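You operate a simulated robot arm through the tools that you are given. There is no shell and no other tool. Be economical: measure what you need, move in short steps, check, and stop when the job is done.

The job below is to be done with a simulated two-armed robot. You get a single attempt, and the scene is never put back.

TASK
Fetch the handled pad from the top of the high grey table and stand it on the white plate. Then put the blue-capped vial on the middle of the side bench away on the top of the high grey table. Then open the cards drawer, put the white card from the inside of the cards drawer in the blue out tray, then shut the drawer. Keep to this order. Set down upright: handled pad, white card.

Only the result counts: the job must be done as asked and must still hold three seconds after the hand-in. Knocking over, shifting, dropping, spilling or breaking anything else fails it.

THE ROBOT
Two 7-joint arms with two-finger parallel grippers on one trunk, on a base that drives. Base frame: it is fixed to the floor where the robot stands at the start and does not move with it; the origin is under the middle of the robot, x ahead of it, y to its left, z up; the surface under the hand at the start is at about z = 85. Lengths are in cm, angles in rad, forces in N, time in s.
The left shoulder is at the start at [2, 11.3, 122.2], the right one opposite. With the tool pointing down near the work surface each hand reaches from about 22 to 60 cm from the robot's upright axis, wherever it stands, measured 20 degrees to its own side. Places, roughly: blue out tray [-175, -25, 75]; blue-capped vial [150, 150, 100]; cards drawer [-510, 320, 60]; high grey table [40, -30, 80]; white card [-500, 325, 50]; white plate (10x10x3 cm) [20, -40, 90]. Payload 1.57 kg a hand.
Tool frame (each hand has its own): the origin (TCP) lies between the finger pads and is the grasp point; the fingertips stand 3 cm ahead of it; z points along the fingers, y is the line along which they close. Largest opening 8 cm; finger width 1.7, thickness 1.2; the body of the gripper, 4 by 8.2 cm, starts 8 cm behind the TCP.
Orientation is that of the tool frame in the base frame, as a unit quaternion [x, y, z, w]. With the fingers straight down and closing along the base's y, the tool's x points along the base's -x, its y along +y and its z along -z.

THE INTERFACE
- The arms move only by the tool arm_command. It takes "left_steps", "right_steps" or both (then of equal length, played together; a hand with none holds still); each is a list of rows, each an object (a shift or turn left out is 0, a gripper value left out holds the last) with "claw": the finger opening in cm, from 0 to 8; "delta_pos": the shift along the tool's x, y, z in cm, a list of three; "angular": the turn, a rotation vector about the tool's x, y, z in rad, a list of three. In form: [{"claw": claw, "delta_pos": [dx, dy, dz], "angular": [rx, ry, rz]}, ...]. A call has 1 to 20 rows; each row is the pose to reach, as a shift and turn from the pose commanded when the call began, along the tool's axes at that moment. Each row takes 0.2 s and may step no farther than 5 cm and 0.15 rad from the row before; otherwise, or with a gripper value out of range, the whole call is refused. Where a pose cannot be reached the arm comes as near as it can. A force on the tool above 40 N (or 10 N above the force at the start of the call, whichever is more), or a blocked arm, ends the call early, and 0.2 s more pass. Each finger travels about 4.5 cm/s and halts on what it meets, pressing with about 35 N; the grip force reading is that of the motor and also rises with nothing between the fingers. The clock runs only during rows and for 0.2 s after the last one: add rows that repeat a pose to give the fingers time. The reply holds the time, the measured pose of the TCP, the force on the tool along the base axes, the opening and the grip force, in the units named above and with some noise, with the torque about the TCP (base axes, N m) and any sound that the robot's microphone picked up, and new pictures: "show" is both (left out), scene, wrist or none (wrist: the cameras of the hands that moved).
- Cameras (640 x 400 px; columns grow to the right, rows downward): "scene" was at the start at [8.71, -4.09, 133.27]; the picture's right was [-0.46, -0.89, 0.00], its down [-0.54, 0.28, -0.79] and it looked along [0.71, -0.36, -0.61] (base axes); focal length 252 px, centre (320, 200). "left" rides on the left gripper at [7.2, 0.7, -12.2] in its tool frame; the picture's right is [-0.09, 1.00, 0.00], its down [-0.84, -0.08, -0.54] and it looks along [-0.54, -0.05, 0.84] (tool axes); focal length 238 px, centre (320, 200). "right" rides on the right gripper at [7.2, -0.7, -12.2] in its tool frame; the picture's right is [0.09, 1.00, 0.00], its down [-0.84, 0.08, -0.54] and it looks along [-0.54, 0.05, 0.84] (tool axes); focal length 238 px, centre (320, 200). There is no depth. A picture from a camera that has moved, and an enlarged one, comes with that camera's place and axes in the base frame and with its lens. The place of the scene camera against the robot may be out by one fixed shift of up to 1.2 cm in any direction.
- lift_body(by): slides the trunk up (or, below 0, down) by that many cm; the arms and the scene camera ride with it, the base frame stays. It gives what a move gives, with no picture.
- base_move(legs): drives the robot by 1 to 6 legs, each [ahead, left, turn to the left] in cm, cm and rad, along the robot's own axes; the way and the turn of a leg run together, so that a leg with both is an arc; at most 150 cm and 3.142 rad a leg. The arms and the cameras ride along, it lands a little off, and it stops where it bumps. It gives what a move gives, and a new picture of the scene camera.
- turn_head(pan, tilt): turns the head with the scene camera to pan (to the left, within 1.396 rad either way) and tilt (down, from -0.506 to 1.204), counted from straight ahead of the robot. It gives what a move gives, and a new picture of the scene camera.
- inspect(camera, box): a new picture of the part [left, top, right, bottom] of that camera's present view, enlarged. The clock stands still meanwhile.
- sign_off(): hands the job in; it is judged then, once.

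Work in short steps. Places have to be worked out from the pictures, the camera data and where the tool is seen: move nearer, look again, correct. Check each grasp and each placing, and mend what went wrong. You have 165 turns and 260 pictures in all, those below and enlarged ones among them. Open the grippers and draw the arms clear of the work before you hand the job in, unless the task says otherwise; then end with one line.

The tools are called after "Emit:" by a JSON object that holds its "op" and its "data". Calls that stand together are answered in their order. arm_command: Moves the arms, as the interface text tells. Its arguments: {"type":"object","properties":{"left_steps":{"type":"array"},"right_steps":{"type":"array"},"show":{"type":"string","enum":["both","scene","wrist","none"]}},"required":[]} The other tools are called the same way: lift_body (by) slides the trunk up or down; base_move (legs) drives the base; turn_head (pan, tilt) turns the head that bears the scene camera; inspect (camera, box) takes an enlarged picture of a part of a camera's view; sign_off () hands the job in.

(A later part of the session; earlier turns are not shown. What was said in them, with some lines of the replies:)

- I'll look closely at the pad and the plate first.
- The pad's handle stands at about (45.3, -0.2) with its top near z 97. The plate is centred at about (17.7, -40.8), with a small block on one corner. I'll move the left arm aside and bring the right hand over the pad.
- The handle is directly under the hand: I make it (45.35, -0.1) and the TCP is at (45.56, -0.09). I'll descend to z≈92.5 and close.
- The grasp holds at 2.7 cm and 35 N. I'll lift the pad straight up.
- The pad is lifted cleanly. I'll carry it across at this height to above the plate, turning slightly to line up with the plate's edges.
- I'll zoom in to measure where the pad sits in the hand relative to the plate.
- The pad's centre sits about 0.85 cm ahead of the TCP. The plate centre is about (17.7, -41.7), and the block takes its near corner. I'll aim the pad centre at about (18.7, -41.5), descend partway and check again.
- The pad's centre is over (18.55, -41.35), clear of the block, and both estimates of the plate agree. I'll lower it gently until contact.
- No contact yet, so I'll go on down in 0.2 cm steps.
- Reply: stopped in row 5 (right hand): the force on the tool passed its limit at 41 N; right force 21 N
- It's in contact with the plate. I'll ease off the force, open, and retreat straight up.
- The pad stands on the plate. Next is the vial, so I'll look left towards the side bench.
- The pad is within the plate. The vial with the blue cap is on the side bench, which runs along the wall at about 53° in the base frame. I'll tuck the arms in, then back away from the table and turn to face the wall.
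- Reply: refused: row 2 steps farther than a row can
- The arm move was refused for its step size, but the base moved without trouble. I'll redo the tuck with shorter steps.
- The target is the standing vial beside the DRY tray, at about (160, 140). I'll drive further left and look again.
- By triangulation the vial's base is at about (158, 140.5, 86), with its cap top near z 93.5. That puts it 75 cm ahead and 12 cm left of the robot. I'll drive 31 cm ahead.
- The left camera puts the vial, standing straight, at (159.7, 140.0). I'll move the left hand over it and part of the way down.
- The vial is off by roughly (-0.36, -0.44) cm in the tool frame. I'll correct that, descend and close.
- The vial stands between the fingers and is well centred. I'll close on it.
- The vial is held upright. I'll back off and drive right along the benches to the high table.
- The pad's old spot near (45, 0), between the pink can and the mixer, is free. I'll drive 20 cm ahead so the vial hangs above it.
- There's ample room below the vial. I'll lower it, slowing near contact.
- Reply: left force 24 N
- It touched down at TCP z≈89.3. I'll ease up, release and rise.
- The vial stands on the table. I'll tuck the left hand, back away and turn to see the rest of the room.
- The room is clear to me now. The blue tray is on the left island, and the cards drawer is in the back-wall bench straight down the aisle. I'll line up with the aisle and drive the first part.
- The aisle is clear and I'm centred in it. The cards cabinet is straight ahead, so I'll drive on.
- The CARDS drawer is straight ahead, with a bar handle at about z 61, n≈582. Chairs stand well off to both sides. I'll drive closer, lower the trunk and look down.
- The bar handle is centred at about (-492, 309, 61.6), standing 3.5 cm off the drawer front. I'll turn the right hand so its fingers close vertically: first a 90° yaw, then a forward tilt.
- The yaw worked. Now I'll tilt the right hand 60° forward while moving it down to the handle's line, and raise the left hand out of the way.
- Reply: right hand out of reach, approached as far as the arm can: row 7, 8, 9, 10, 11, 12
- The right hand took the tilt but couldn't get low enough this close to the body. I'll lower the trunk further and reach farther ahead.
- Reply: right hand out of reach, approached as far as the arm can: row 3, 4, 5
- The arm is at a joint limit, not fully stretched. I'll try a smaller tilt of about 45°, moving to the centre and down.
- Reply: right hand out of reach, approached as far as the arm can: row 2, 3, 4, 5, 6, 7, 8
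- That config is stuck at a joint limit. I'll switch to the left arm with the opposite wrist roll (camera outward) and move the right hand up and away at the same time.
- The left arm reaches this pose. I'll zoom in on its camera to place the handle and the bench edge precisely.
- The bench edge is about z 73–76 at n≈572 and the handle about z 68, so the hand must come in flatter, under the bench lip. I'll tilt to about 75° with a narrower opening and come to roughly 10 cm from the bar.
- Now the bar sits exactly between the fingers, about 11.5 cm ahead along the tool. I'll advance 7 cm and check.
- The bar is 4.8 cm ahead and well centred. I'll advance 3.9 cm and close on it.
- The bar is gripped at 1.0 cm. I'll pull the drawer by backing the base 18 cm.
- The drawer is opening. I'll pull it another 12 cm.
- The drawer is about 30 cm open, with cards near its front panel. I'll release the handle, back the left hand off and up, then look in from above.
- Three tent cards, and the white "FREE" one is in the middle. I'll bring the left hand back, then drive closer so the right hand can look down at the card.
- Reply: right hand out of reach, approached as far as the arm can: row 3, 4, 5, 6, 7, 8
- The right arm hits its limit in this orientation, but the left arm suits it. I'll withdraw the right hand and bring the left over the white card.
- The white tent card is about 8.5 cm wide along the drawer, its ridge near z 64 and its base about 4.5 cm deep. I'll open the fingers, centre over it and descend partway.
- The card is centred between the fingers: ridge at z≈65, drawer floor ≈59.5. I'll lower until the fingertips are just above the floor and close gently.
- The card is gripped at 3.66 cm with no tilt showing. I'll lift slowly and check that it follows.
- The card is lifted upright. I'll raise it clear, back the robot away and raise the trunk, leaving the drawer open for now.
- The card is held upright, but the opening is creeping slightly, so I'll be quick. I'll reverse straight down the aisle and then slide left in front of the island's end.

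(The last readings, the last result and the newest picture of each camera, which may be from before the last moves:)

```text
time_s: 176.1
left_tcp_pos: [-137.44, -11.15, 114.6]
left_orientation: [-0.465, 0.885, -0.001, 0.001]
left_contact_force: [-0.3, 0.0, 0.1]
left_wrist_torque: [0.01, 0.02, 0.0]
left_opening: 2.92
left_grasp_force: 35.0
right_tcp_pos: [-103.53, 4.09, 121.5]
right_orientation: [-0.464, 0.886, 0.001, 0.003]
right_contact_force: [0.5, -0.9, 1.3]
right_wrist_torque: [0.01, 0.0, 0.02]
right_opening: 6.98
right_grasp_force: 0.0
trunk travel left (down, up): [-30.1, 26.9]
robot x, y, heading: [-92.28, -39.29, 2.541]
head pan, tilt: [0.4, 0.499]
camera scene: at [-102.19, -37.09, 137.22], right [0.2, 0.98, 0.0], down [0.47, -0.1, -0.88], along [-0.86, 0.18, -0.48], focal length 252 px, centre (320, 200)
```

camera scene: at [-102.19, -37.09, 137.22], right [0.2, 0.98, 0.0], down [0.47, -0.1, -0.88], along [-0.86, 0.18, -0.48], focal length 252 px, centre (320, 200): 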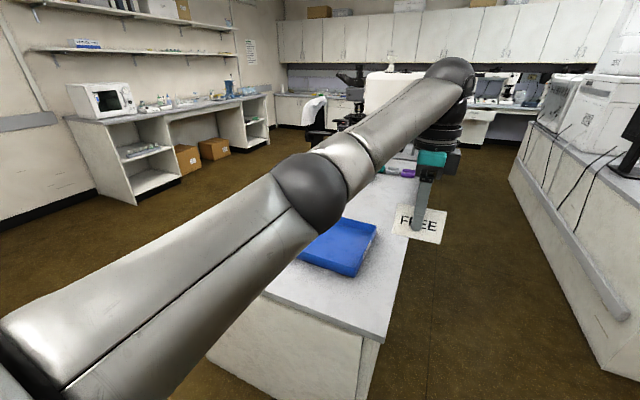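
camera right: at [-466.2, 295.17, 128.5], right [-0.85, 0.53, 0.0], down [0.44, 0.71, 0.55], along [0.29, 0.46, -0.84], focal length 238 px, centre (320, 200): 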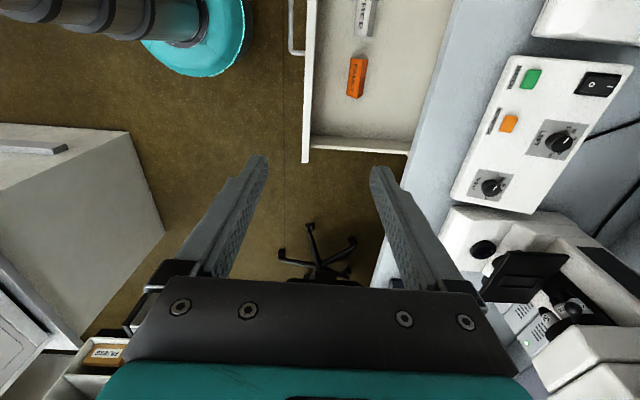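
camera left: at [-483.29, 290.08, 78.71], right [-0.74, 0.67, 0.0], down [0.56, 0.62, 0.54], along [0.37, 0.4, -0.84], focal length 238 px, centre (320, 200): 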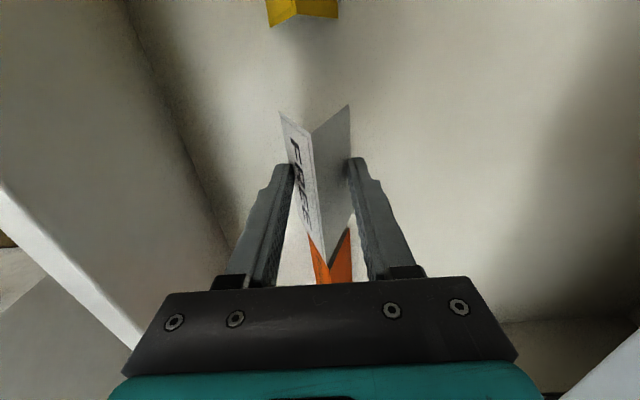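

The tray is centred at about (-180, -17), roughly 30 cm square, on an island top around z 72. I'll slide left 29 cm and ahead 28 cm to bring the card over it.

Emit:
{"op": "base_move", "data": {"legs": [[0, 29, 0], [28, 0, 0]]}}

Emit:
{"op": "inspect", "data": {"camera": "left", "box": [0, 0, 640, 400]}}

```text
time_s: 179.7
left_tcp_pos: [-177.29, -19.8, 114.36]
left_orientation: [-0.464, 0.886, -0.001, 0.002]
left_contact_force: [-0.9, -0.3, 0.5]
left_wrist_torque: [-0.01, -0.01, -0.02]
left_opening: 2.87
left_grasp_force: 35.0
right_tcp_pos: [-143.32, -4.49, 121.36]
right_orientation: [-0.465, 0.885, 0.001, 0.003]
right_contact_force: [0.1, 0.4, -1.0]
right_wrist_torque: [0.01, -0.05, -0.01]
right_opening: 6.97
right_grasp_force: 0.1
trunk travel left (down, up): [-30.1, 26.9]
robot x, y, heading: [-132.19, -48.13, 2.541]
head pan, tilt: [0.4, 0.499]
camera scene: at [-142.1, -45.74, 137.22], right [0.2, 0.98, 0.0], down [0.47, -0.1, -0.88], along [-0.86, 0.18, -0.48], focal length 252 px, centre (320, 200)
```

scene: 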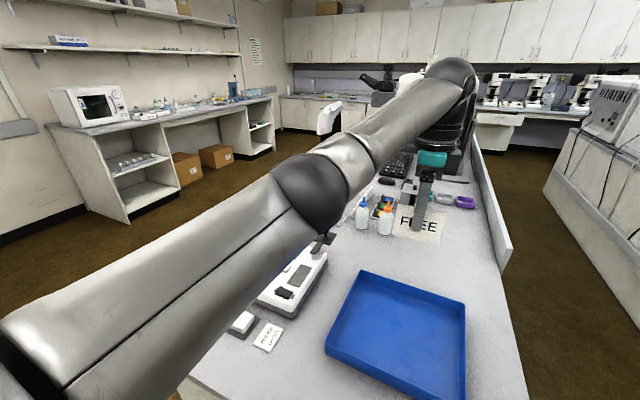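

```text
1.00 times, centred on (320, 200) of left (not enlarged: the box is as wide or as high as the picture)
camera zoom: at [-181.87, -25.52, 126.59], right [-0.77, 0.64, 0.0], down [0.54, 0.64, 0.54], along [0.35, 0.41, -0.84], focal length 238 px, centre (320, 200)
```

zoom: 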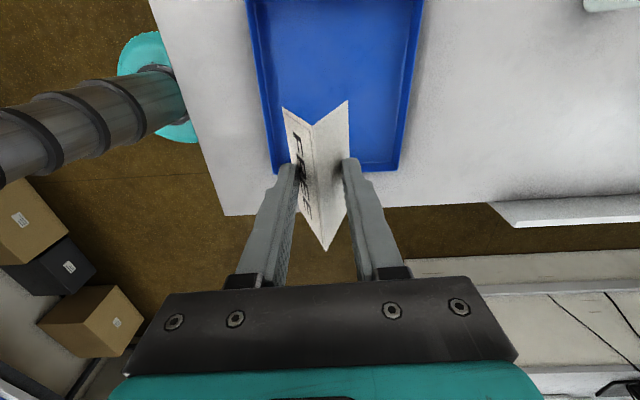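

The TCP is over the middle of the tray. I'll lower the trunk 20 cm, then inspect before the final descent.

Emit:
{"op": "lift_body", "data": {"by": -20}}

Emit:
{"op": "inspect", "data": {"camera": "left", "box": [0, 0, 640, 400]}}

Emit:
{"op": "turn_head", "data": {"pan": 0.0, "tilt": 0.8}}

```text
time_s: 181.8
left_tcp_pos: [-177.16, -19.88, 94.55]
left_orientation: [-0.464, 0.886, -0.001, 0.001]
left_contact_force: [-0.6, 0.7, -0.7]
left_wrist_torque: [0.02, -0.02, 0.0]
left_opening: 2.79
left_grasp_force: 35.4
right_tcp_pos: [-143.15, -4.66, 101.47]
right_orientation: [-0.465, 0.885, 0.002, 0.002]
right_contact_force: [-0.5, 0.8, 0.3]
right_wrist_torque: [0.0, -0.02, -0.02]
right_opening: 7.0
right_grasp_force: 0.2
trunk travel left (down, up): [-10.1, 46.9]
robot x, y, heading: [-132.64, -48.08, 2.545]
head pan, tilt: [0.4, 0.499]
```

```text
1.00 times, centred on (320, 200) of left (not enlarged: the box is as wide or as high as the picture)
camera zoom: at [-181.81, -25.57, 106.63], right [-0.77, 0.64, 0.0], down [0.54, 0.64, 0.54], along [0.35, 0.42, -0.84], focal length 238 px, centre (320, 200)
```

zoom: 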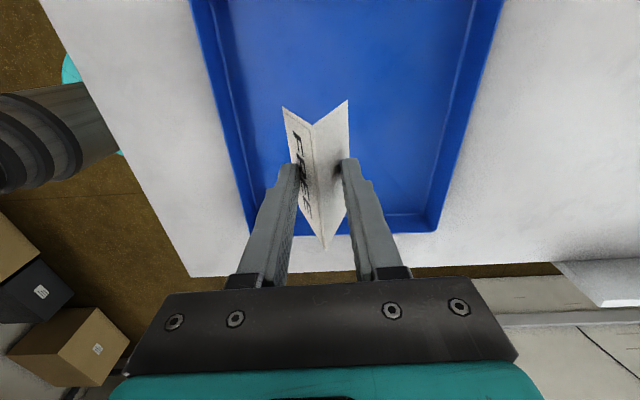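

```text
time_s: 182.7
left_tcp_pos: [-177.16, -19.87, 94.41]
left_orientation: [-0.464, 0.886, -0.002, 0.001]
left_contact_force: [0.0, 0.1, 0.3]
left_wrist_torque: [-0.01, 0.01, 0.05]
left_opening: 2.78
left_grasp_force: 35.6
right_tcp_pos: [-143.13, -4.7, 101.43]
right_orientation: [-0.465, 0.885, 0.001, 0.002]
right_contact_force: [-0.2, -0.3, -0.1]
right_wrist_torque: [0.03, 0.03, 0.02]
right_opening: 6.97
right_grasp_force: 0.0
trunk travel left (down, up): [-10.1, 46.9]
robot x, y, heading: [-132.43, -48.37, 2.542]
head pan, tilt: [0.0, 0.799]
camera scene: at [-139.78, -43.05, 114.64], right [0.56, 0.83, 0.0], down [0.59, -0.4, -0.7], along [-0.58, 0.39, -0.72], focal length 252 px, centre (320, 200)
```

scene: 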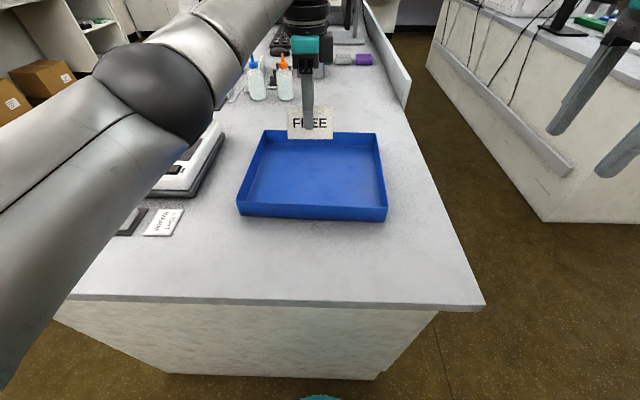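

Emit:
{"op": "arm_command", "data": {"left_steps": [{"delta_pos": [0, 1, 4]}, {"delta_pos": [0, 1, 8]}, {"delta_pos": [0, 1, 11]}, {"delta_pos": [0, 1, 12.5]}, {"delta_pos": [0, 1, 12.5]}], "show": "both"}}

```text
time_s: 183.9
left_tcp_pos: [-178.11, -19.48, 82.0]
left_orientation: [-0.464, 0.886, -0.001, 0.002]
left_contact_force: [-0.3, 0.7, 0.6]
left_wrist_torque: [0.0, 0.01, -0.01]
left_opening: 2.79
left_grasp_force: 35.4
right_tcp_pos: [-143.19, -4.6, 101.46]
right_orientation: [-0.465, 0.885, 0.002, 0.002]
right_contact_force: [-0.2, -0.7, -0.1]
right_wrist_torque: [0.0, 0.05, 0.04]
right_opening: 7.0
right_grasp_force: 0.1
trunk travel left (down, up): [-10.1, 46.9]
robot x, y, heading: [-132.14, -48.06, 2.542]
head pan, tilt: [0.0, 0.799]
camera scene: at [-139.77, -43.04, 114.63], right [0.57, 0.82, 0.0], down [0.59, -0.41, -0.7], along [-0.57, 0.39, -0.72], focal length 252 px, centre (320, 200)
camera left: at [-182.71, -25.11, 94.17], right [-0.77, 0.64, 0.0], down [0.54, 0.64, 0.54], along [0.35, 0.42, -0.84], focal length 238 px, centre (320, 200)
```

scene: 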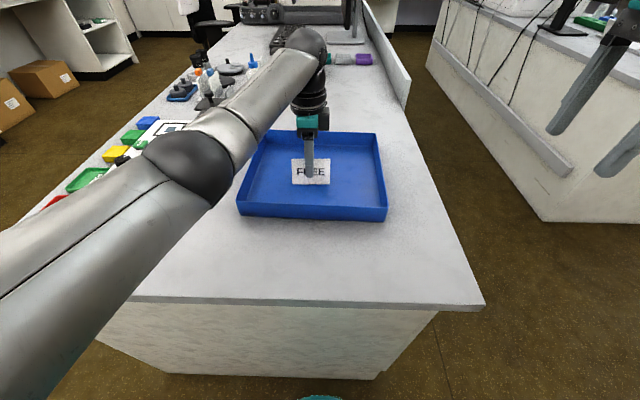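
left: 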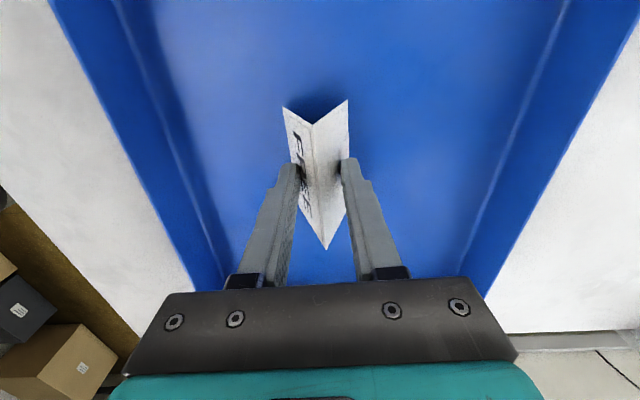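

It's well inside the tray. I'll lower slowly to contact.

Emit:
{"op": "arm_command", "data": {"left_steps": [{"delta_pos": [0, 0, 0.7]}, {"delta_pos": [0, 0, 1.4]}, {"delta_pos": [0, 0, 1.8]}, {"delta_pos": [0, 0, 2.1]}, {"delta_pos": [0, 0, 2.4]}, {"delta_pos": [0, 0, 2.7]}, {"delta_pos": [0, 0, 3.0]}, {"delta_pos": [0, 0, 3.0]}], "show": "wrist"}}

Emit:
{"op": "inspect", "data": {"camera": "scene", "box": [230, 80, 400, 230]}}

```text
time_s: 184.6
left_tcp_pos: [-178.13, -19.19, 81.46]
left_orientation: [-0.463, 0.886, 0.006, -0.001]
left_contact_force: [3.8, -4.6, 13.8]
left_wrist_torque: [-0.22, -0.15, -0.02]
left_opening: 2.72
left_grasp_force: 34.9
right_tcp_pos: [-143.22, -4.8, 101.57]
right_orientation: [-0.465, 0.886, 0.002, 0.002]
right_contact_force: [-0.4, 0.4, 0.0]
right_wrist_torque: [0.0, 0.02, 0.0]
right_opening: 7.0
right_grasp_force: 0.0
trunk travel left (down, up): [-10.1, 46.9]
robot x, y, heading: [-132.45, -47.78, 2.54]
head pan, tilt: [0.0, 0.799]
stopped in row 3 (left hand): the force on the tool passed its limit at 44 N (the readings are from after the stop); the commanded pose is now the measured one
camera left: at [-182.61, -25.03, 93.57], right [-0.76, 0.64, 0.01], down [0.55, 0.64, 0.54], along [0.34, 0.42, -0.84], focal length 238 px, centre (320, 200)
```

left: 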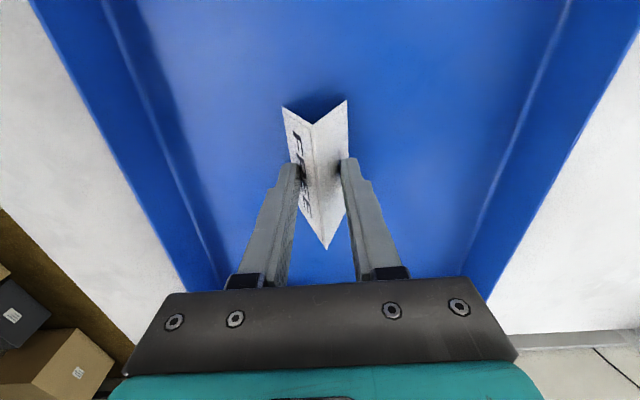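

```text
2.67 times, centred on (315, 155) of scene
camera zoom: at [-139.67, -43.14, 114.64], right [0.57, 0.82, 0.0], down [0.59, -0.4, -0.7], along [-0.58, 0.39, -0.72], focal length 672 px, centre (333, 320)
```

zoom: 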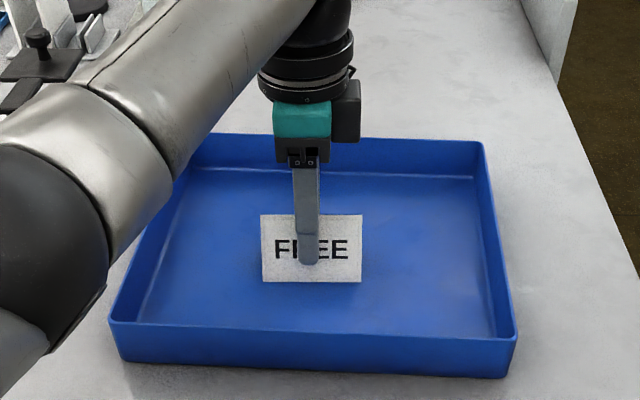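

The 44 N contact fits the card's base resting on the tray floor, and it looks seated. I'll ease slightly and open slowly.

Emit:
{"op": "arm_command", "data": {"left_steps": [{"delta_pos": [0, 0, -0.05]}, {"claw": 3.2, "delta_pos": [0, 0, -0.05]}, {"claw": 4, "delta_pos": [0, 0, -0.05]}, {"claw": 5, "delta_pos": [0, 0, -0.05]}, {"claw": 6.5, "delta_pos": [0, 0, -0.05]}, {"delta_pos": [0, 0, -0.05]}, {"delta_pos": [0, 0, -0.05]}], "show": "wrist"}}

Emit:
{"op": "inspect", "data": {"camera": "scene", "box": [230, 80, 400, 230]}}

```text
time_s: 186.2
left_tcp_pos: [-178.25, -19.21, 81.28]
left_orientation: [-0.463, 0.886, 0.004, -0.001]
left_contact_force: [-0.1, -0.3, 0.1]
left_wrist_torque: [-0.01, 0.02, -0.01]
left_opening: 6.5
left_grasp_force: 0.0
right_tcp_pos: [-143.27, -4.67, 101.36]
right_orientation: [-0.464, 0.886, 0.001, 0.002]
right_contact_force: [0.3, 0.6, -0.6]
right_wrist_torque: [0.06, -0.01, 0.02]
right_opening: 7.0
right_grasp_force: 0.1
trunk travel left (down, up): [-10.1, 46.9]
robot x, y, heading: [-132.27, -47.86, 2.541]
head pan, tilt: [0.0, 0.799]
camera left: at [-182.72, -25.0, 93.37], right [-0.77, 0.64, 0.01], down [0.54, 0.64, 0.54], along [0.34, 0.42, -0.84], focal length 238 px, centre (320, 200)
```

left: 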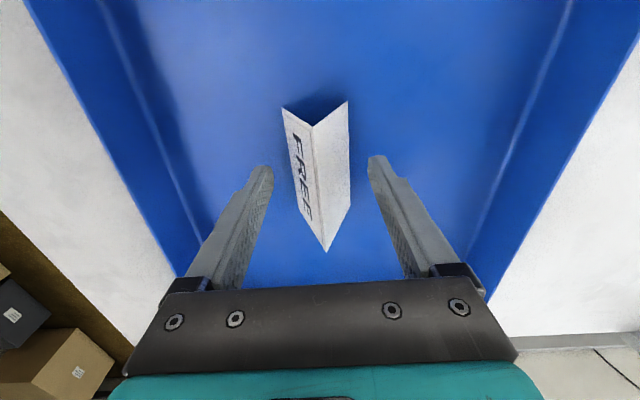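

```text
2.67 times, centred on (315, 155) of scene
camera zoom: at [-139.77, -43.06, 114.63], right [0.57, 0.82, 0.0], down [0.59, -0.41, -0.7], along [-0.58, 0.39, -0.72], focal length 672 px, centre (333, 320)
```

zoom: 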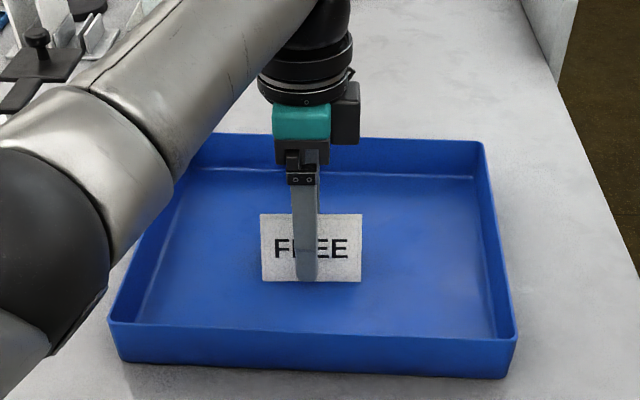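

The card stands upright in the tray. I'll raise the left hand straight up, clear of it.

Emit:
{"op": "arm_command", "data": {"left_steps": [{"delta_pos": [0, 0, -3]}, {"delta_pos": [0, 0, -7]}, {"delta_pos": [0, 0, -11]}, {"delta_pos": [0, 0, -15]}, {"delta_pos": [0, 0, -18]}], "show": "none"}}

Emit:
{"op": "lift_body", "data": {"by": 15}}

Emit:
{"op": "base_move", "data": {"legs": [[-30, 0, 0]]}}

Emit:
{"op": "inspect", "data": {"camera": "scene", "box": [140, 0, 440, 200]}}

```text
time_s: 187.4
left_tcp_pos: [-177.94, -19.61, 99.22]
left_orientation: [-0.463, 0.886, 0.002, -0.001]
left_contact_force: [0.5, -1.0, -0.2]
left_wrist_torque: [-0.02, -0.03, 0.02]
left_opening: 6.46
left_grasp_force: 0.1
right_tcp_pos: [-143.22, -4.69, 101.47]
right_orientation: [-0.465, 0.885, 0.001, 0.002]
right_contact_force: [-0.8, -0.4, 0.1]
right_wrist_torque: [-0.01, -0.03, 0.01]
right_opening: 6.99
right_grasp_force: 0.0
trunk travel left (down, up): [-10.1, 46.9]
robot x, y, heading: [-132.21, -47.85, 2.542]
head pan, tilt: [0.0, 0.799]
```

```text
time_s: 189.2
left_tcp_pos: [-177.98, -19.54, 114.05]
left_orientation: [-0.463, 0.886, 0.005, -0.001]
left_contact_force: [0.6, 0.4, 0.7]
left_wrist_torque: [-0.01, 0.0, -0.03]
left_opening: 6.49
left_grasp_force: 0.1
right_tcp_pos: [-143.27, -4.67, 116.41]
right_orientation: [-0.465, 0.885, 0.0, 0.002]
right_contact_force: [0.2, -0.8, -1.1]
right_wrist_torque: [-0.02, -0.02, 0.0]
right_opening: 6.98
right_grasp_force: 0.1
trunk travel left (down, up): [-25.1, 31.9]
robot x, y, heading: [-132.05, -48.21, 2.539]
head pan, tilt: [0.0, 0.799]
```

```text
time_s: 191.2
left_tcp_pos: [-153.88, -35.79, 114.18]
left_orientation: [-0.462, 0.887, 0.003, -0.001]
left_contact_force: [-0.2, 0.4, -0.1]
left_wrist_torque: [0.03, 0.01, 0.02]
left_opening: 6.48
left_grasp_force: 0.1
right_tcp_pos: [-119.1, -21.17, 116.46]
right_orientation: [-0.463, 0.886, 0.002, 0.002]
right_contact_force: [-0.4, 0.1, 0.6]
right_wrist_torque: [0.02, 0.03, 0.01]
right_opening: 7.0
right_grasp_force: 0.1
trunk travel left (down, up): [-25.1, 31.9]
robot x, y, heading: [-108.11, -64.65, 2.535]
head pan, tilt: [0.0, 0.799]
camera scene: at [-115.71, -59.57, 129.64], right [0.57, 0.82, 0.0], down [0.59, -0.41, -0.7], along [-0.57, 0.4, -0.72], focal length 252 px, centre (320, 200)
```

scene: 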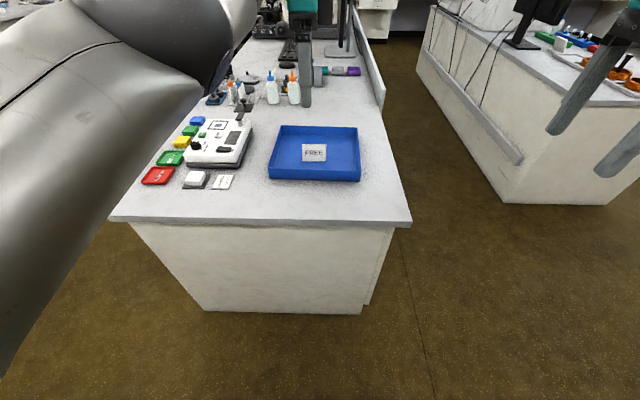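

```text
2.00 times, centred on (290, 100) of scene
camera zoom: at [-115.71, -59.57, 129.64], right [0.57, 0.82, 0.0], down [0.59, -0.41, -0.7], along [-0.57, 0.4, -0.72], focal length 504 px, centre (380, 400)
```

zoom: 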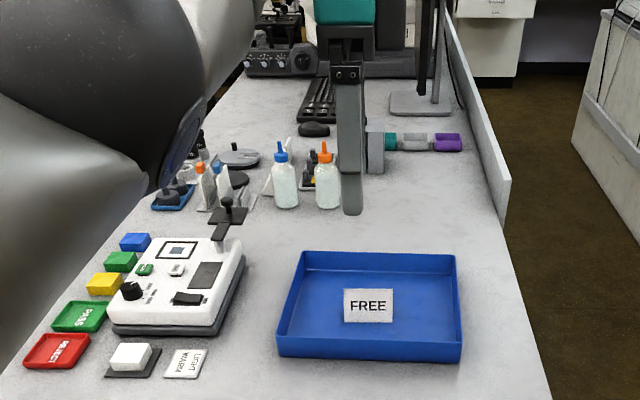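

The card stands in the tray, and the rest of the island is undisturbed. I'll go back to shut the drawer.

Emit:
{"op": "base_move", "data": {"legs": [[0, -67, -0.037], [140, 0, 0], [140, 0, 0]]}}

```text
time_s: 208.2
left_tcp_pos: [-339.86, 191.88, 114.16]
left_orientation: [-0.44, 0.898, 0.004, -0.001]
left_contact_force: [0.9, -0.5, -0.5]
left_wrist_torque: [-0.01, 0.01, -0.02]
left_opening: 6.5
left_grasp_force: 0.1
right_tcp_pos: [-304.28, 204.84, 116.53]
right_orientation: [-0.441, 0.897, 0.001, 0.002]
right_contact_force: [-0.7, 0.0, -0.7]
right_wrist_torque: [-0.02, 0.01, 0.01]
right_opening: 6.99
right_grasp_force: 0.1
trunk travel left (down, up): [-25.1, 31.9]
robot x, y, heading: [-295.61, 160.76, 2.491]
head pan, tilt: [0.0, 0.799]
camera scene: at [-302.9, 166.31, 129.63], right [0.61, 0.79, 0.0], down [0.57, -0.44, -0.7], along [-0.55, 0.42, -0.72], focal length 252 px, centre (320, 200)
```

scene: 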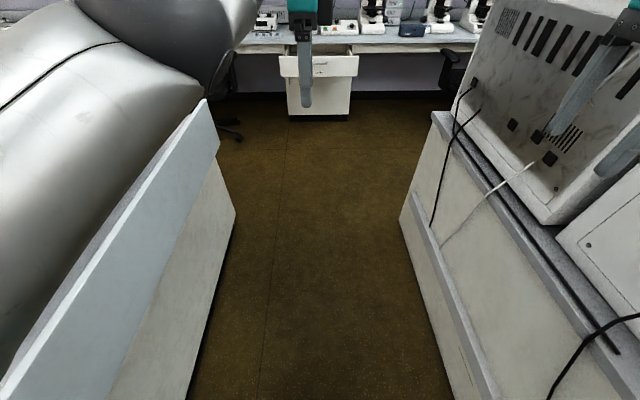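

Emit:
{"op": "base_move", "data": {"legs": [[120, 0, 0.008]]}}

Emit:
{"op": "lift_body", "data": {"by": -25}}

Emit:
{"op": "turn_head", "data": {"pan": 0, "tilt": 0.6}}

```text
time_s: 214.3
left_tcp_pos: [-434.41, 263.63, 114.01]
left_orientation: [-0.442, 0.897, 0.005, -0.002]
left_contact_force: [-0.3, 0.3, 0.7]
left_wrist_torque: [-0.01, 0.01, 0.0]
left_opening: 6.49
left_grasp_force: 0.1
right_tcp_pos: [-398.9, 276.83, 116.55]
right_orientation: [-0.443, 0.896, 0.001, 0.002]
right_contact_force: [-0.6, 0.1, -0.5]
right_wrist_torque: [0.02, 0.04, 0.04]
right_opening: 7.01
right_grasp_force: 0.0
trunk travel left (down, up): [-25.1, 31.9]
robot x, y, heading: [-390.08, 232.82, 2.491]
head pan, tilt: [0.0, 0.799]
camera scene: at [-397.38, 238.35, 129.63], right [0.61, 0.8, 0.0], down [0.57, -0.43, -0.7], along [-0.55, 0.42, -0.72], focal length 252 px, centre (320, 200)
```

scene: 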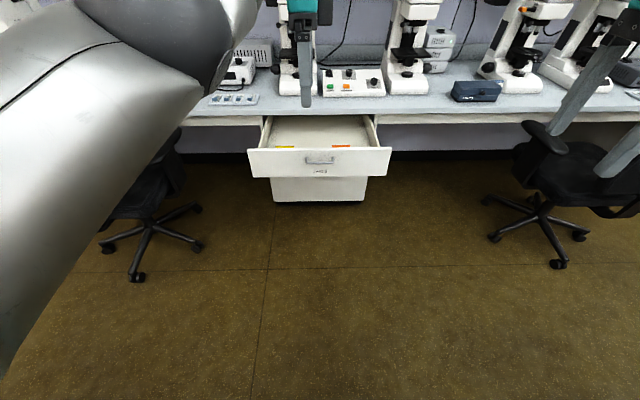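

```text
time_s: 216.8
left_tcp_pos: [-434.55, 263.68, 89.14]
left_orientation: [-0.442, 0.897, 0.005, -0.001]
left_contact_force: [-0.4, -0.3, -0.2]
left_wrist_torque: [-0.04, 0.0, 0.0]
left_opening: 6.51
left_grasp_force: 0.1
right_tcp_pos: [-398.89, 276.89, 91.49]
right_orientation: [-0.443, 0.896, 0.0, 0.002]
right_contact_force: [0.3, -0.1, -0.2]
right_wrist_torque: [0.0, -0.02, -0.04]
right_opening: 6.98
right_grasp_force: 0.0
trunk travel left (down, up): [-0.1, 56.9]
robot x, y, heading: [-390.21, 233.12, 2.493]
head pan, tilt: [0.0, 0.799]
```

```text
time_s: 217.6
left_tcp_pos: [-434.43, 263.71, 89.21]
left_orientation: [-0.441, 0.898, 0.004, -0.001]
left_contact_force: [-0.6, -0.5, -0.6]
left_wrist_torque: [0.0, -0.03, -0.02]
left_opening: 6.49
left_grasp_force: 0.1
right_tcp_pos: [-398.96, 276.8, 91.47]
right_orientation: [-0.443, 0.896, 0.002, 0.002]
right_contact_force: [-0.4, -0.8, 0.3]
right_wrist_torque: [0.02, 0.01, -0.02]
right_opening: 6.98
right_grasp_force: 0.0
trunk travel left (down, up): [-0.1, 56.9]
robot x, y, heading: [-390.18, 232.78, 2.492]
head pan, tilt: [0.0, 0.6]
camera scene: at [-397.98, 238.81, 106.32], right [0.61, 0.8, 0.0], down [0.45, -0.34, -0.82], along [-0.66, 0.5, -0.57], focal length 252 px, centre (320, 200)
```

scene: 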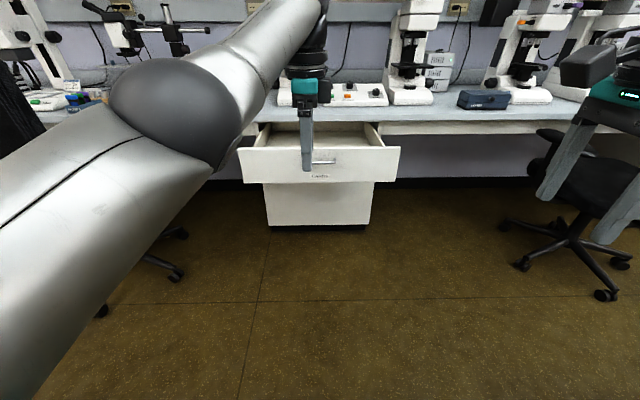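

I'm back in front of the drawer. I'll close the left fingers, tilt the hand forward 1.3 rad and lower it to z≈64.

Emit:
{"op": "arm_command", "data": {"left_steps": [{"claw": 4, "delta_pos": [0, -0.5, 2], "angular": [-0.12, 0, 0]}, {"claw": 2, "delta_pos": [0, -1, 4], "angular": [-0.24, 0, 0]}, {"claw": 0, "delta_pos": [0, -1.5, 6], "angular": [-0.36, 0, 0]}, {"delta_pos": [0, -2, 8], "angular": [-0.48, 0, 0]}, {"delta_pos": [0, -2.5, 10], "angular": [-0.6, 0, 0]}, {"delta_pos": [0, -3, 12], "angular": [-0.72, 0, 0]}, {"delta_pos": [0, -3.5, 14.5], "angular": [-0.84, 0, 0]}, {"delta_pos": [0, -4, 17], "angular": [-0.96, 0, 0]}, {"delta_pos": [0, -4, 19.5], "angular": [-1.08, 0, 0]}, {"delta_pos": [0, -4, 22], "angular": [-1.2, 0, 0]}, {"delta_pos": [0, -4, 24], "angular": [-1.3, 0, 0]}, {"delta_pos": [0, -4, 25], "angular": [-1.3, 0, 0]}, {"delta_pos": [0, -4, 25], "angular": [-1.3, 0, 0]}], "show": "both"}}

```text
time_s: 220.4
left_tcp_pos: [-431.28, 261.52, 64.07]
left_orientation: [-0.351, 0.711, 0.547, -0.268]
left_contact_force: [0.3, -0.2, 0.6]
left_wrist_torque: [0.01, 0.04, 0.02]
left_opening: 0.0
left_grasp_force: 21.6
right_tcp_pos: [-398.92, 276.81, 91.48]
right_orientation: [-0.443, 0.896, 0.0, 0.002]
right_contact_force: [1.2, -0.4, 0.6]
right_wrist_torque: [0.0, 0.04, 0.03]
right_opening: 7.0
right_grasp_force: 0.1
trunk travel left (down, up): [-0.1, 56.9]
robot x, y, heading: [-390.85, 233.09, 2.495]
head pan, tilt: [0.0, 0.6]
camera scene: at [-397.98, 238.81, 106.32], right [0.61, 0.8, 0.0], down [0.45, -0.34, -0.83], along [-0.66, 0.5, -0.56], focal length 252 px, centre (320, 200)
camera left: at [-426.43, 248.55, 67.78], right [-0.15, 0.23, 0.96], down [0.94, 0.33, 0.07], along [-0.3, 0.92, -0.26], focal length 238 px, centre (320, 200)
```

scene: 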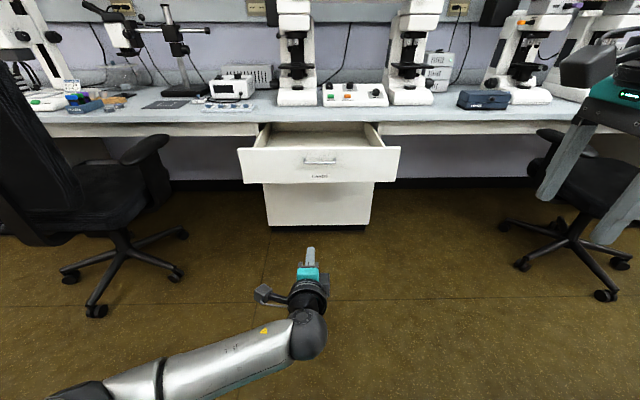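
left: 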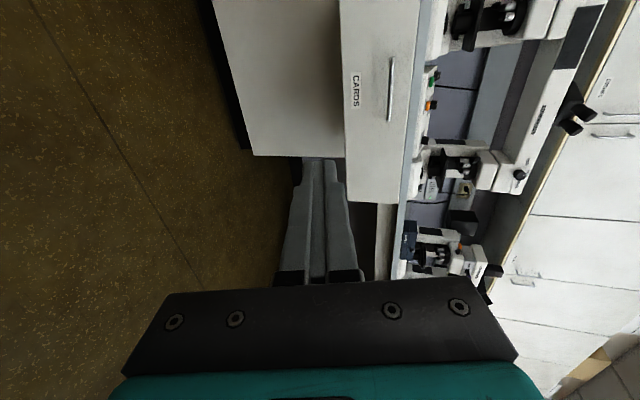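

The hand is in pose, its fingertips about 40 cm short of the drawer front. I'll drive ahead 37 cm and check the alignment.

Emit:
{"op": "base_move", "data": {"legs": [[37, 0, 0]]}}

Emit:
{"op": "inspect", "data": {"camera": "left", "box": [0, 0, 640, 400]}}

```text
time_s: 222.8
left_tcp_pos: [-461.1, 283.9, 64.02]
left_orientation: [-0.351, 0.711, 0.546, -0.27]
left_contact_force: [-0.5, 0.4, 1.3]
left_wrist_torque: [0.04, -0.02, 0.03]
left_opening: 0.0
left_grasp_force: 20.7
right_tcp_pos: [-428.9, 299.42, 91.25]
right_orientation: [-0.445, 0.896, 0.001, 0.002]
right_contact_force: [0.4, 0.1, -0.2]
right_wrist_torque: [-0.03, 0.02, -0.03]
right_opening: 7.02
right_grasp_force: 0.0
trunk travel left (down, up): [-0.1, 56.9]
robot x, y, heading: [-419.77, 255.35, 2.492]
head pan, tilt: [0.0, 0.6]
camera scene: at [-427.76, 261.28, 106.32], right [0.6, 0.8, 0.0], down [0.45, -0.34, -0.83], along [-0.66, 0.5, -0.56], focal length 252 px, centre (320, 200)
```

scene: 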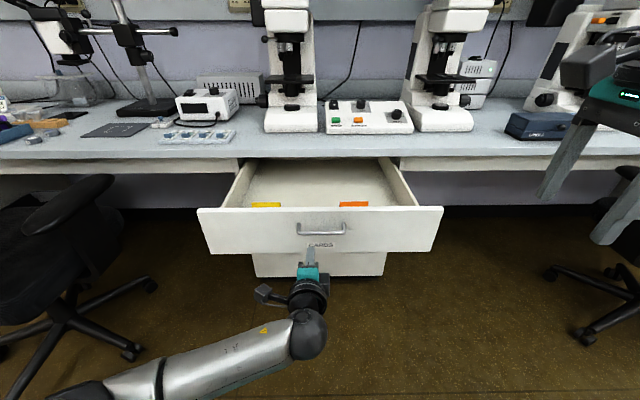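

```text
1.00 times, centred on (320, 200) of left (not enlarged: the box is as wide or as high as the picture)
camera zoom: at [-456.26, 270.89, 67.81], right [-0.15, 0.23, 0.96], down [0.94, 0.34, 0.07], along [-0.31, 0.91, -0.27], focal length 238 px, centre (320, 200)
```

zoom: 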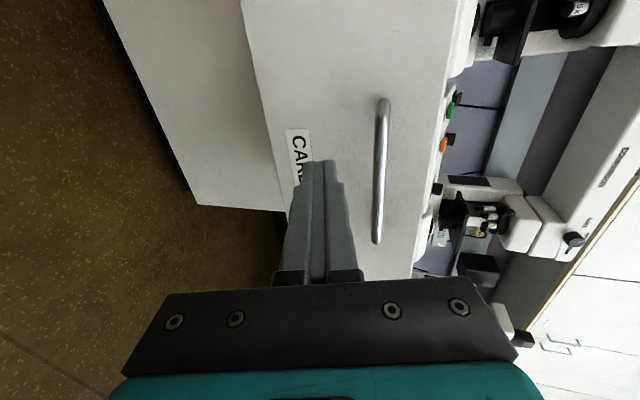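

The tips are aimed at the panel just below the bar. I'll push on with the base for 26 cm.

Emit:
{"op": "base_move", "data": {"legs": [[26, 0, 0]]}}

Emit:
{"op": "inspect", "data": {"camera": "left", "box": [0, 0, 640, 400]}}

```text
time_s: 224.6
left_tcp_pos: [-481.9, 299.53, 64.1]
left_orientation: [-0.352, 0.711, 0.546, -0.268]
left_contact_force: [-1.0, -0.6, 0.2]
left_wrist_torque: [-0.01, -0.01, 0.0]
left_opening: 0.02
left_grasp_force: 21.0
right_tcp_pos: [-449.61, 315.06, 91.53]
right_orientation: [-0.444, 0.896, 0.002, 0.003]
right_contact_force: [-0.6, -0.6, -0.3]
right_wrist_torque: [-0.02, -0.01, 0.02]
right_opening: 7.0
right_grasp_force: 0.2
trunk travel left (down, up): [-0.1, 56.9]
robot x, y, heading: [-440.97, 271.05, 2.494]
head pan, tilt: [0.0, 0.6]
camera scene: at [-448.56, 277.0, 106.32], right [0.6, 0.8, 0.0], down [0.45, -0.34, -0.83], along [-0.66, 0.5, -0.56], focal length 252 px, centre (320, 200)
```

scene: 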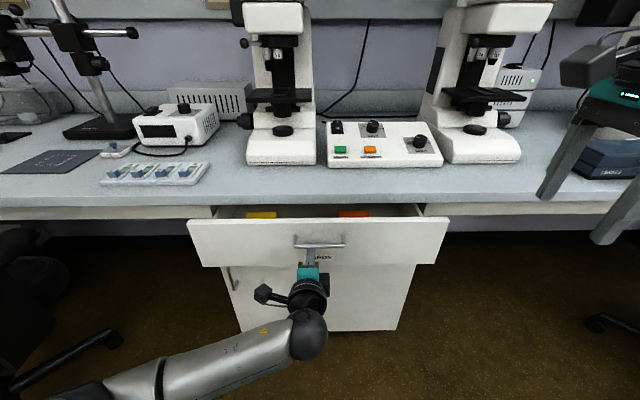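

```text
1.00 times, centred on (320, 200) of left (not enlarged: the box is as wide or as high as the picture)
camera zoom: at [-477.03, 286.67, 67.81], right [-0.15, 0.23, 0.96], down [0.94, 0.33, 0.07], along [-0.31, 0.91, -0.27], focal length 238 px, centre (320, 200)
```

zoom: 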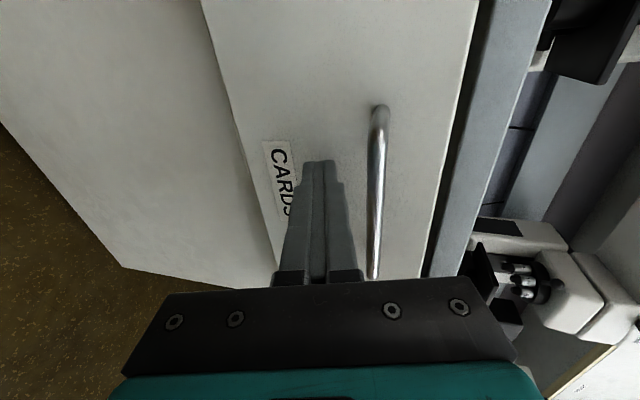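

The drawer is nearly shut, about 9 cm to go. I'll drive 6 cm more and then finish with the arm under force control.

Emit:
{"op": "base_move", "data": {"legs": [[6, 0, 0]]}}

Emit:
{"op": "arm_command", "data": {"left_steps": [{"delta_pos": [0, 0.25, 0.9]}, {"delta_pos": [0, 0.5, 1.8]}, {"delta_pos": [0, 0.75, 2.7]}, {"delta_pos": [0, 1, 3.6]}, {"delta_pos": [0, 1.2, 4.4]}, {"delta_pos": [0, 1.4, 5.2]}, {"delta_pos": [0, 1.6, 6.0]}], "show": "both"}}

```text
time_s: 225.6
left_tcp_pos: [-486.69, 303.05, 64.0]
left_orientation: [-0.352, 0.712, 0.546, -0.269]
left_contact_force: [0.3, -0.2, 0.3]
left_wrist_torque: [0.0, 0.02, -0.02]
left_opening: 0.0
left_grasp_force: 21.7
right_tcp_pos: [-454.34, 318.64, 91.44]
right_orientation: [-0.444, 0.896, 0.001, 0.002]
right_contact_force: [0.3, 0.8, -0.2]
right_wrist_torque: [-0.01, -0.02, -0.01]
right_opening: 7.0
right_grasp_force: 0.1
trunk travel left (down, up): [-0.1, 56.9]
robot x, y, heading: [-445.45, 274.92, 2.49]
head pan, tilt: [0.0, 0.6]
camera scene: at [-453.29, 280.57, 106.32], right [0.6, 0.8, 0.0], down [0.45, -0.34, -0.83], along [-0.66, 0.5, -0.56], focal length 252 px, centre (320, 200)
```

scene: 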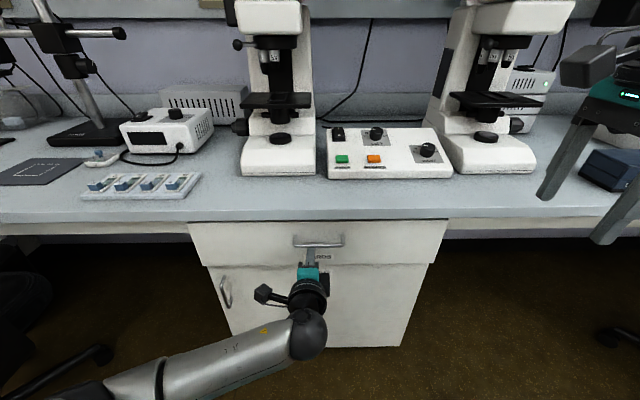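

```text
time_s: 226.4
left_tcp_pos: [-488.34, 304.54, 64.1]
left_orientation: [-0.353, 0.711, 0.546, -0.268]
left_contact_force: [13.7, -18.8, 11.2]
left_wrist_torque: [0.22, 0.34, 0.35]
left_opening: 0.0
left_grasp_force: 20.9
right_tcp_pos: [-454.23, 318.41, 91.59]
right_orientation: [-0.445, 0.895, 0.002, 0.001]
right_contact_force: [0.4, -0.5, -0.4]
right_wrist_torque: [0.0, -0.02, 0.0]
right_opening: 7.0
right_grasp_force: 0.0
trunk travel left (down, up): [-0.1, 56.9]
robot x, y, heading: [-445.17, 274.69, 2.495]
head pan, tilt: [0.0, 0.6]
stopped in row 4 (left hand): the force on the tool passed its limit at 53 N (the readings are from after the stop); the commanded pose is now the measured one
camera scene: at [-453.08, 280.31, 106.36], right [0.6, 0.8, 0.0], down [0.45, -0.34, -0.83], along [-0.66, 0.5, -0.56], focal length 252 px, centre (320, 200)
camera left: at [-483.48, 291.61, 67.8], right [-0.15, 0.23, 0.96], down [0.94, 0.34, 0.07], along [-0.31, 0.91, -0.27], focal length 238 px, centre (320, 200)
```

scene: 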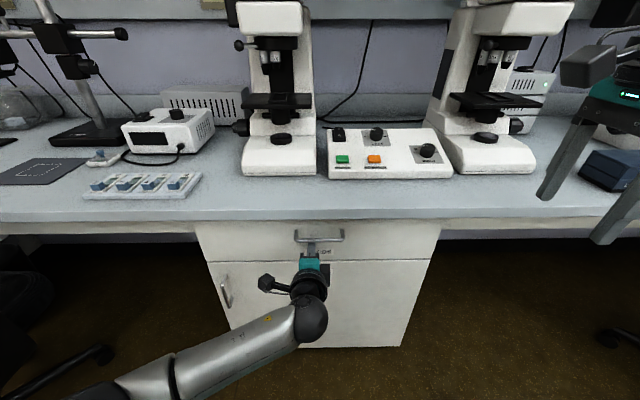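
left: 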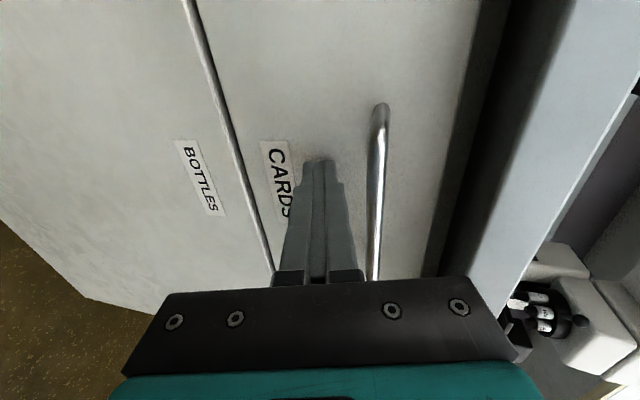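

A firm stop, with the drawer front flush with the door below. I'll back the hand off, reverse and check.

Emit:
{"op": "arm_command", "data": {"left_steps": [{"delta_pos": [0, 0, -2]}, {"delta_pos": [0, 0, -6]}, {"delta_pos": [0, 0, -8]}], "show": "none"}}

Emit:
{"op": "base_move", "data": {"legs": [[-45, 0, 0]]}}

Emit:
{"op": "inspect", "data": {"camera": "scene", "box": [210, 90, 430, 250]}}

```text
time_s: 227.2
left_tcp_pos: [-482.33, 300.1, 65.89]
left_orientation: [-0.352, 0.713, 0.544, -0.268]
left_contact_force: [-0.1, 0.3, -0.2]
left_wrist_torque: [0.01, -0.02, -0.01]
left_opening: 0.0
left_grasp_force: 21.2
right_tcp_pos: [-454.42, 318.64, 91.5]
right_orientation: [-0.444, 0.896, 0.001, 0.002]
right_contact_force: [-0.1, 0.0, 0.3]
right_wrist_torque: [0.01, 0.0, -0.03]
right_opening: 7.0
right_grasp_force: 0.1
trunk travel left (down, up): [-0.1, 56.9]
robot x, y, heading: [-445.23, 274.78, 2.494]
head pan, tilt: [0.0, 0.6]
```

```text
time_s: 230.0
left_tcp_pos: [-446.06, 272.74, 66.0]
left_orientation: [-0.352, 0.713, 0.544, -0.267]
left_contact_force: [-0.2, 0.4, 0.1]
left_wrist_torque: [0.02, 0.02, 0.01]
left_opening: 0.0
left_grasp_force: 20.9
right_tcp_pos: [-418.04, 291.18, 91.49]
right_orientation: [-0.443, 0.896, 0.002, 0.002]
right_contact_force: [0.7, 0.1, 0.4]
right_wrist_torque: [0.02, -0.01, -0.01]
right_opening: 7.0
right_grasp_force: 0.0
trunk travel left (down, up): [-0.1, 56.9]
robot x, y, heading: [-409.42, 247.85, 2.49]
head pan, tilt: [0.0, 0.6]
camera scene: at [-416.98, 253.13, 106.32], right [0.6, 0.8, 0.0], down [0.45, -0.34, -0.83], along [-0.66, 0.5, -0.56], focal length 252 px, centre (320, 200)
```

scene: 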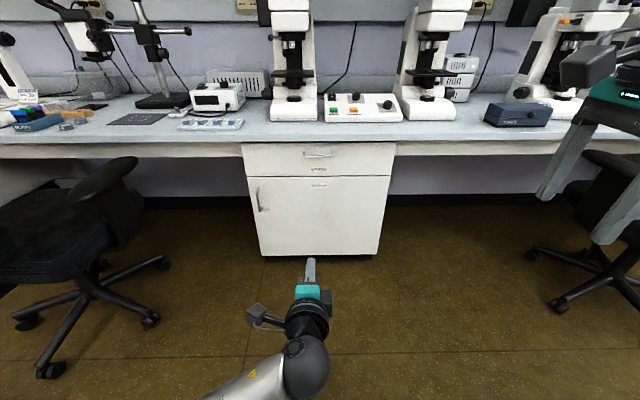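

```text
2.50 times, centred on (320, 170) of scene
camera zoom: at [-416.98, 253.13, 106.32], right [0.6, 0.8, 0.0], down [0.45, -0.34, -0.83], along [-0.66, 0.5, -0.56], focal length 630 px, centre (320, 275)
```

zoom: 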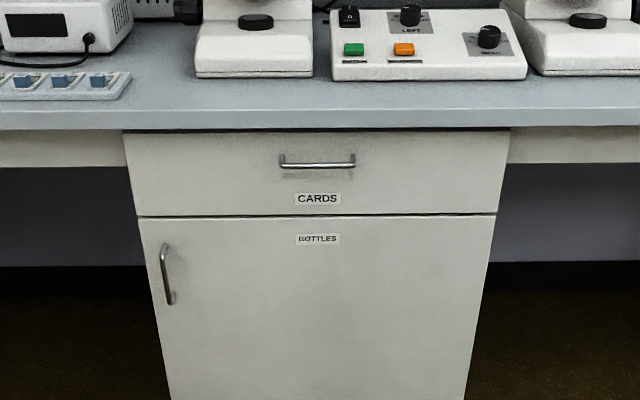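

The drawer is shut flush. Last, I'll open the left gripper and lift the hand away from the work.

Emit:
{"op": "arm_command", "data": {"left_steps": [{"claw": 3, "delta_pos": [0, 2, -1]}, {"claw": 6, "delta_pos": [0, 5, -2]}, {"claw": 8, "delta_pos": [0, 8, -3]}, {"claw": 8, "delta_pos": [0, 8, -3]}], "show": "scene"}}

```text
time_s: 231.0
left_tcp_pos: [-445.53, 272.27, 74.79]
left_orientation: [-0.352, 0.713, 0.544, -0.268]
left_contact_force: [-0.1, -0.4, -0.1]
left_wrist_torque: [-0.04, -0.01, 0.05]
left_opening: 8.01
left_grasp_force: 0.1
right_tcp_pos: [-418.01, 291.2, 91.44]
right_orientation: [-0.444, 0.896, 0.001, 0.002]
right_contact_force: [-0.4, -0.4, -0.3]
right_wrist_torque: [0.01, 0.02, -0.02]
right_opening: 6.98
right_grasp_force: 0.1
trunk travel left (down, up): [-0.1, 56.9]
robot x, y, heading: [-409.13, 247.14, 2.497]
head pan, tilt: [0.0, 0.6]
camera scene: at [-416.98, 253.13, 106.32], right [0.6, 0.8, 0.0], down [0.45, -0.34, -0.83], along [-0.66, 0.5, -0.56], focal length 252 px, centre (320, 200)
```

scene: 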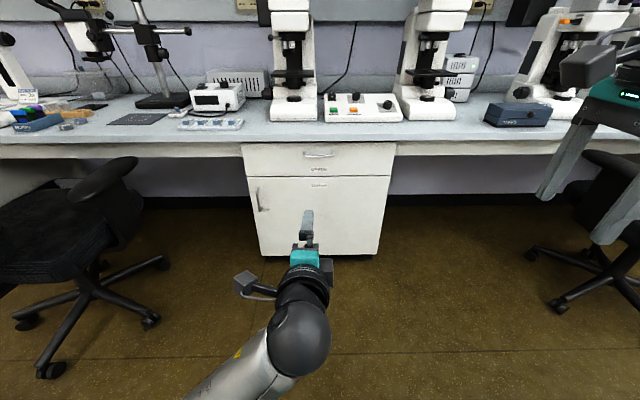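

Each step was checked as it was done, both grippers are open and the arms are clear, so I'll hand the job in.

Emit:
{"op": "sign_off", "data": {}}

```text
The job is handed in.
```

The handled pad stands on the white plate, the blue-capped vial is on the high grey table, the white card stands in the blue out tray, and the cards drawer is shut; the job is handed in.
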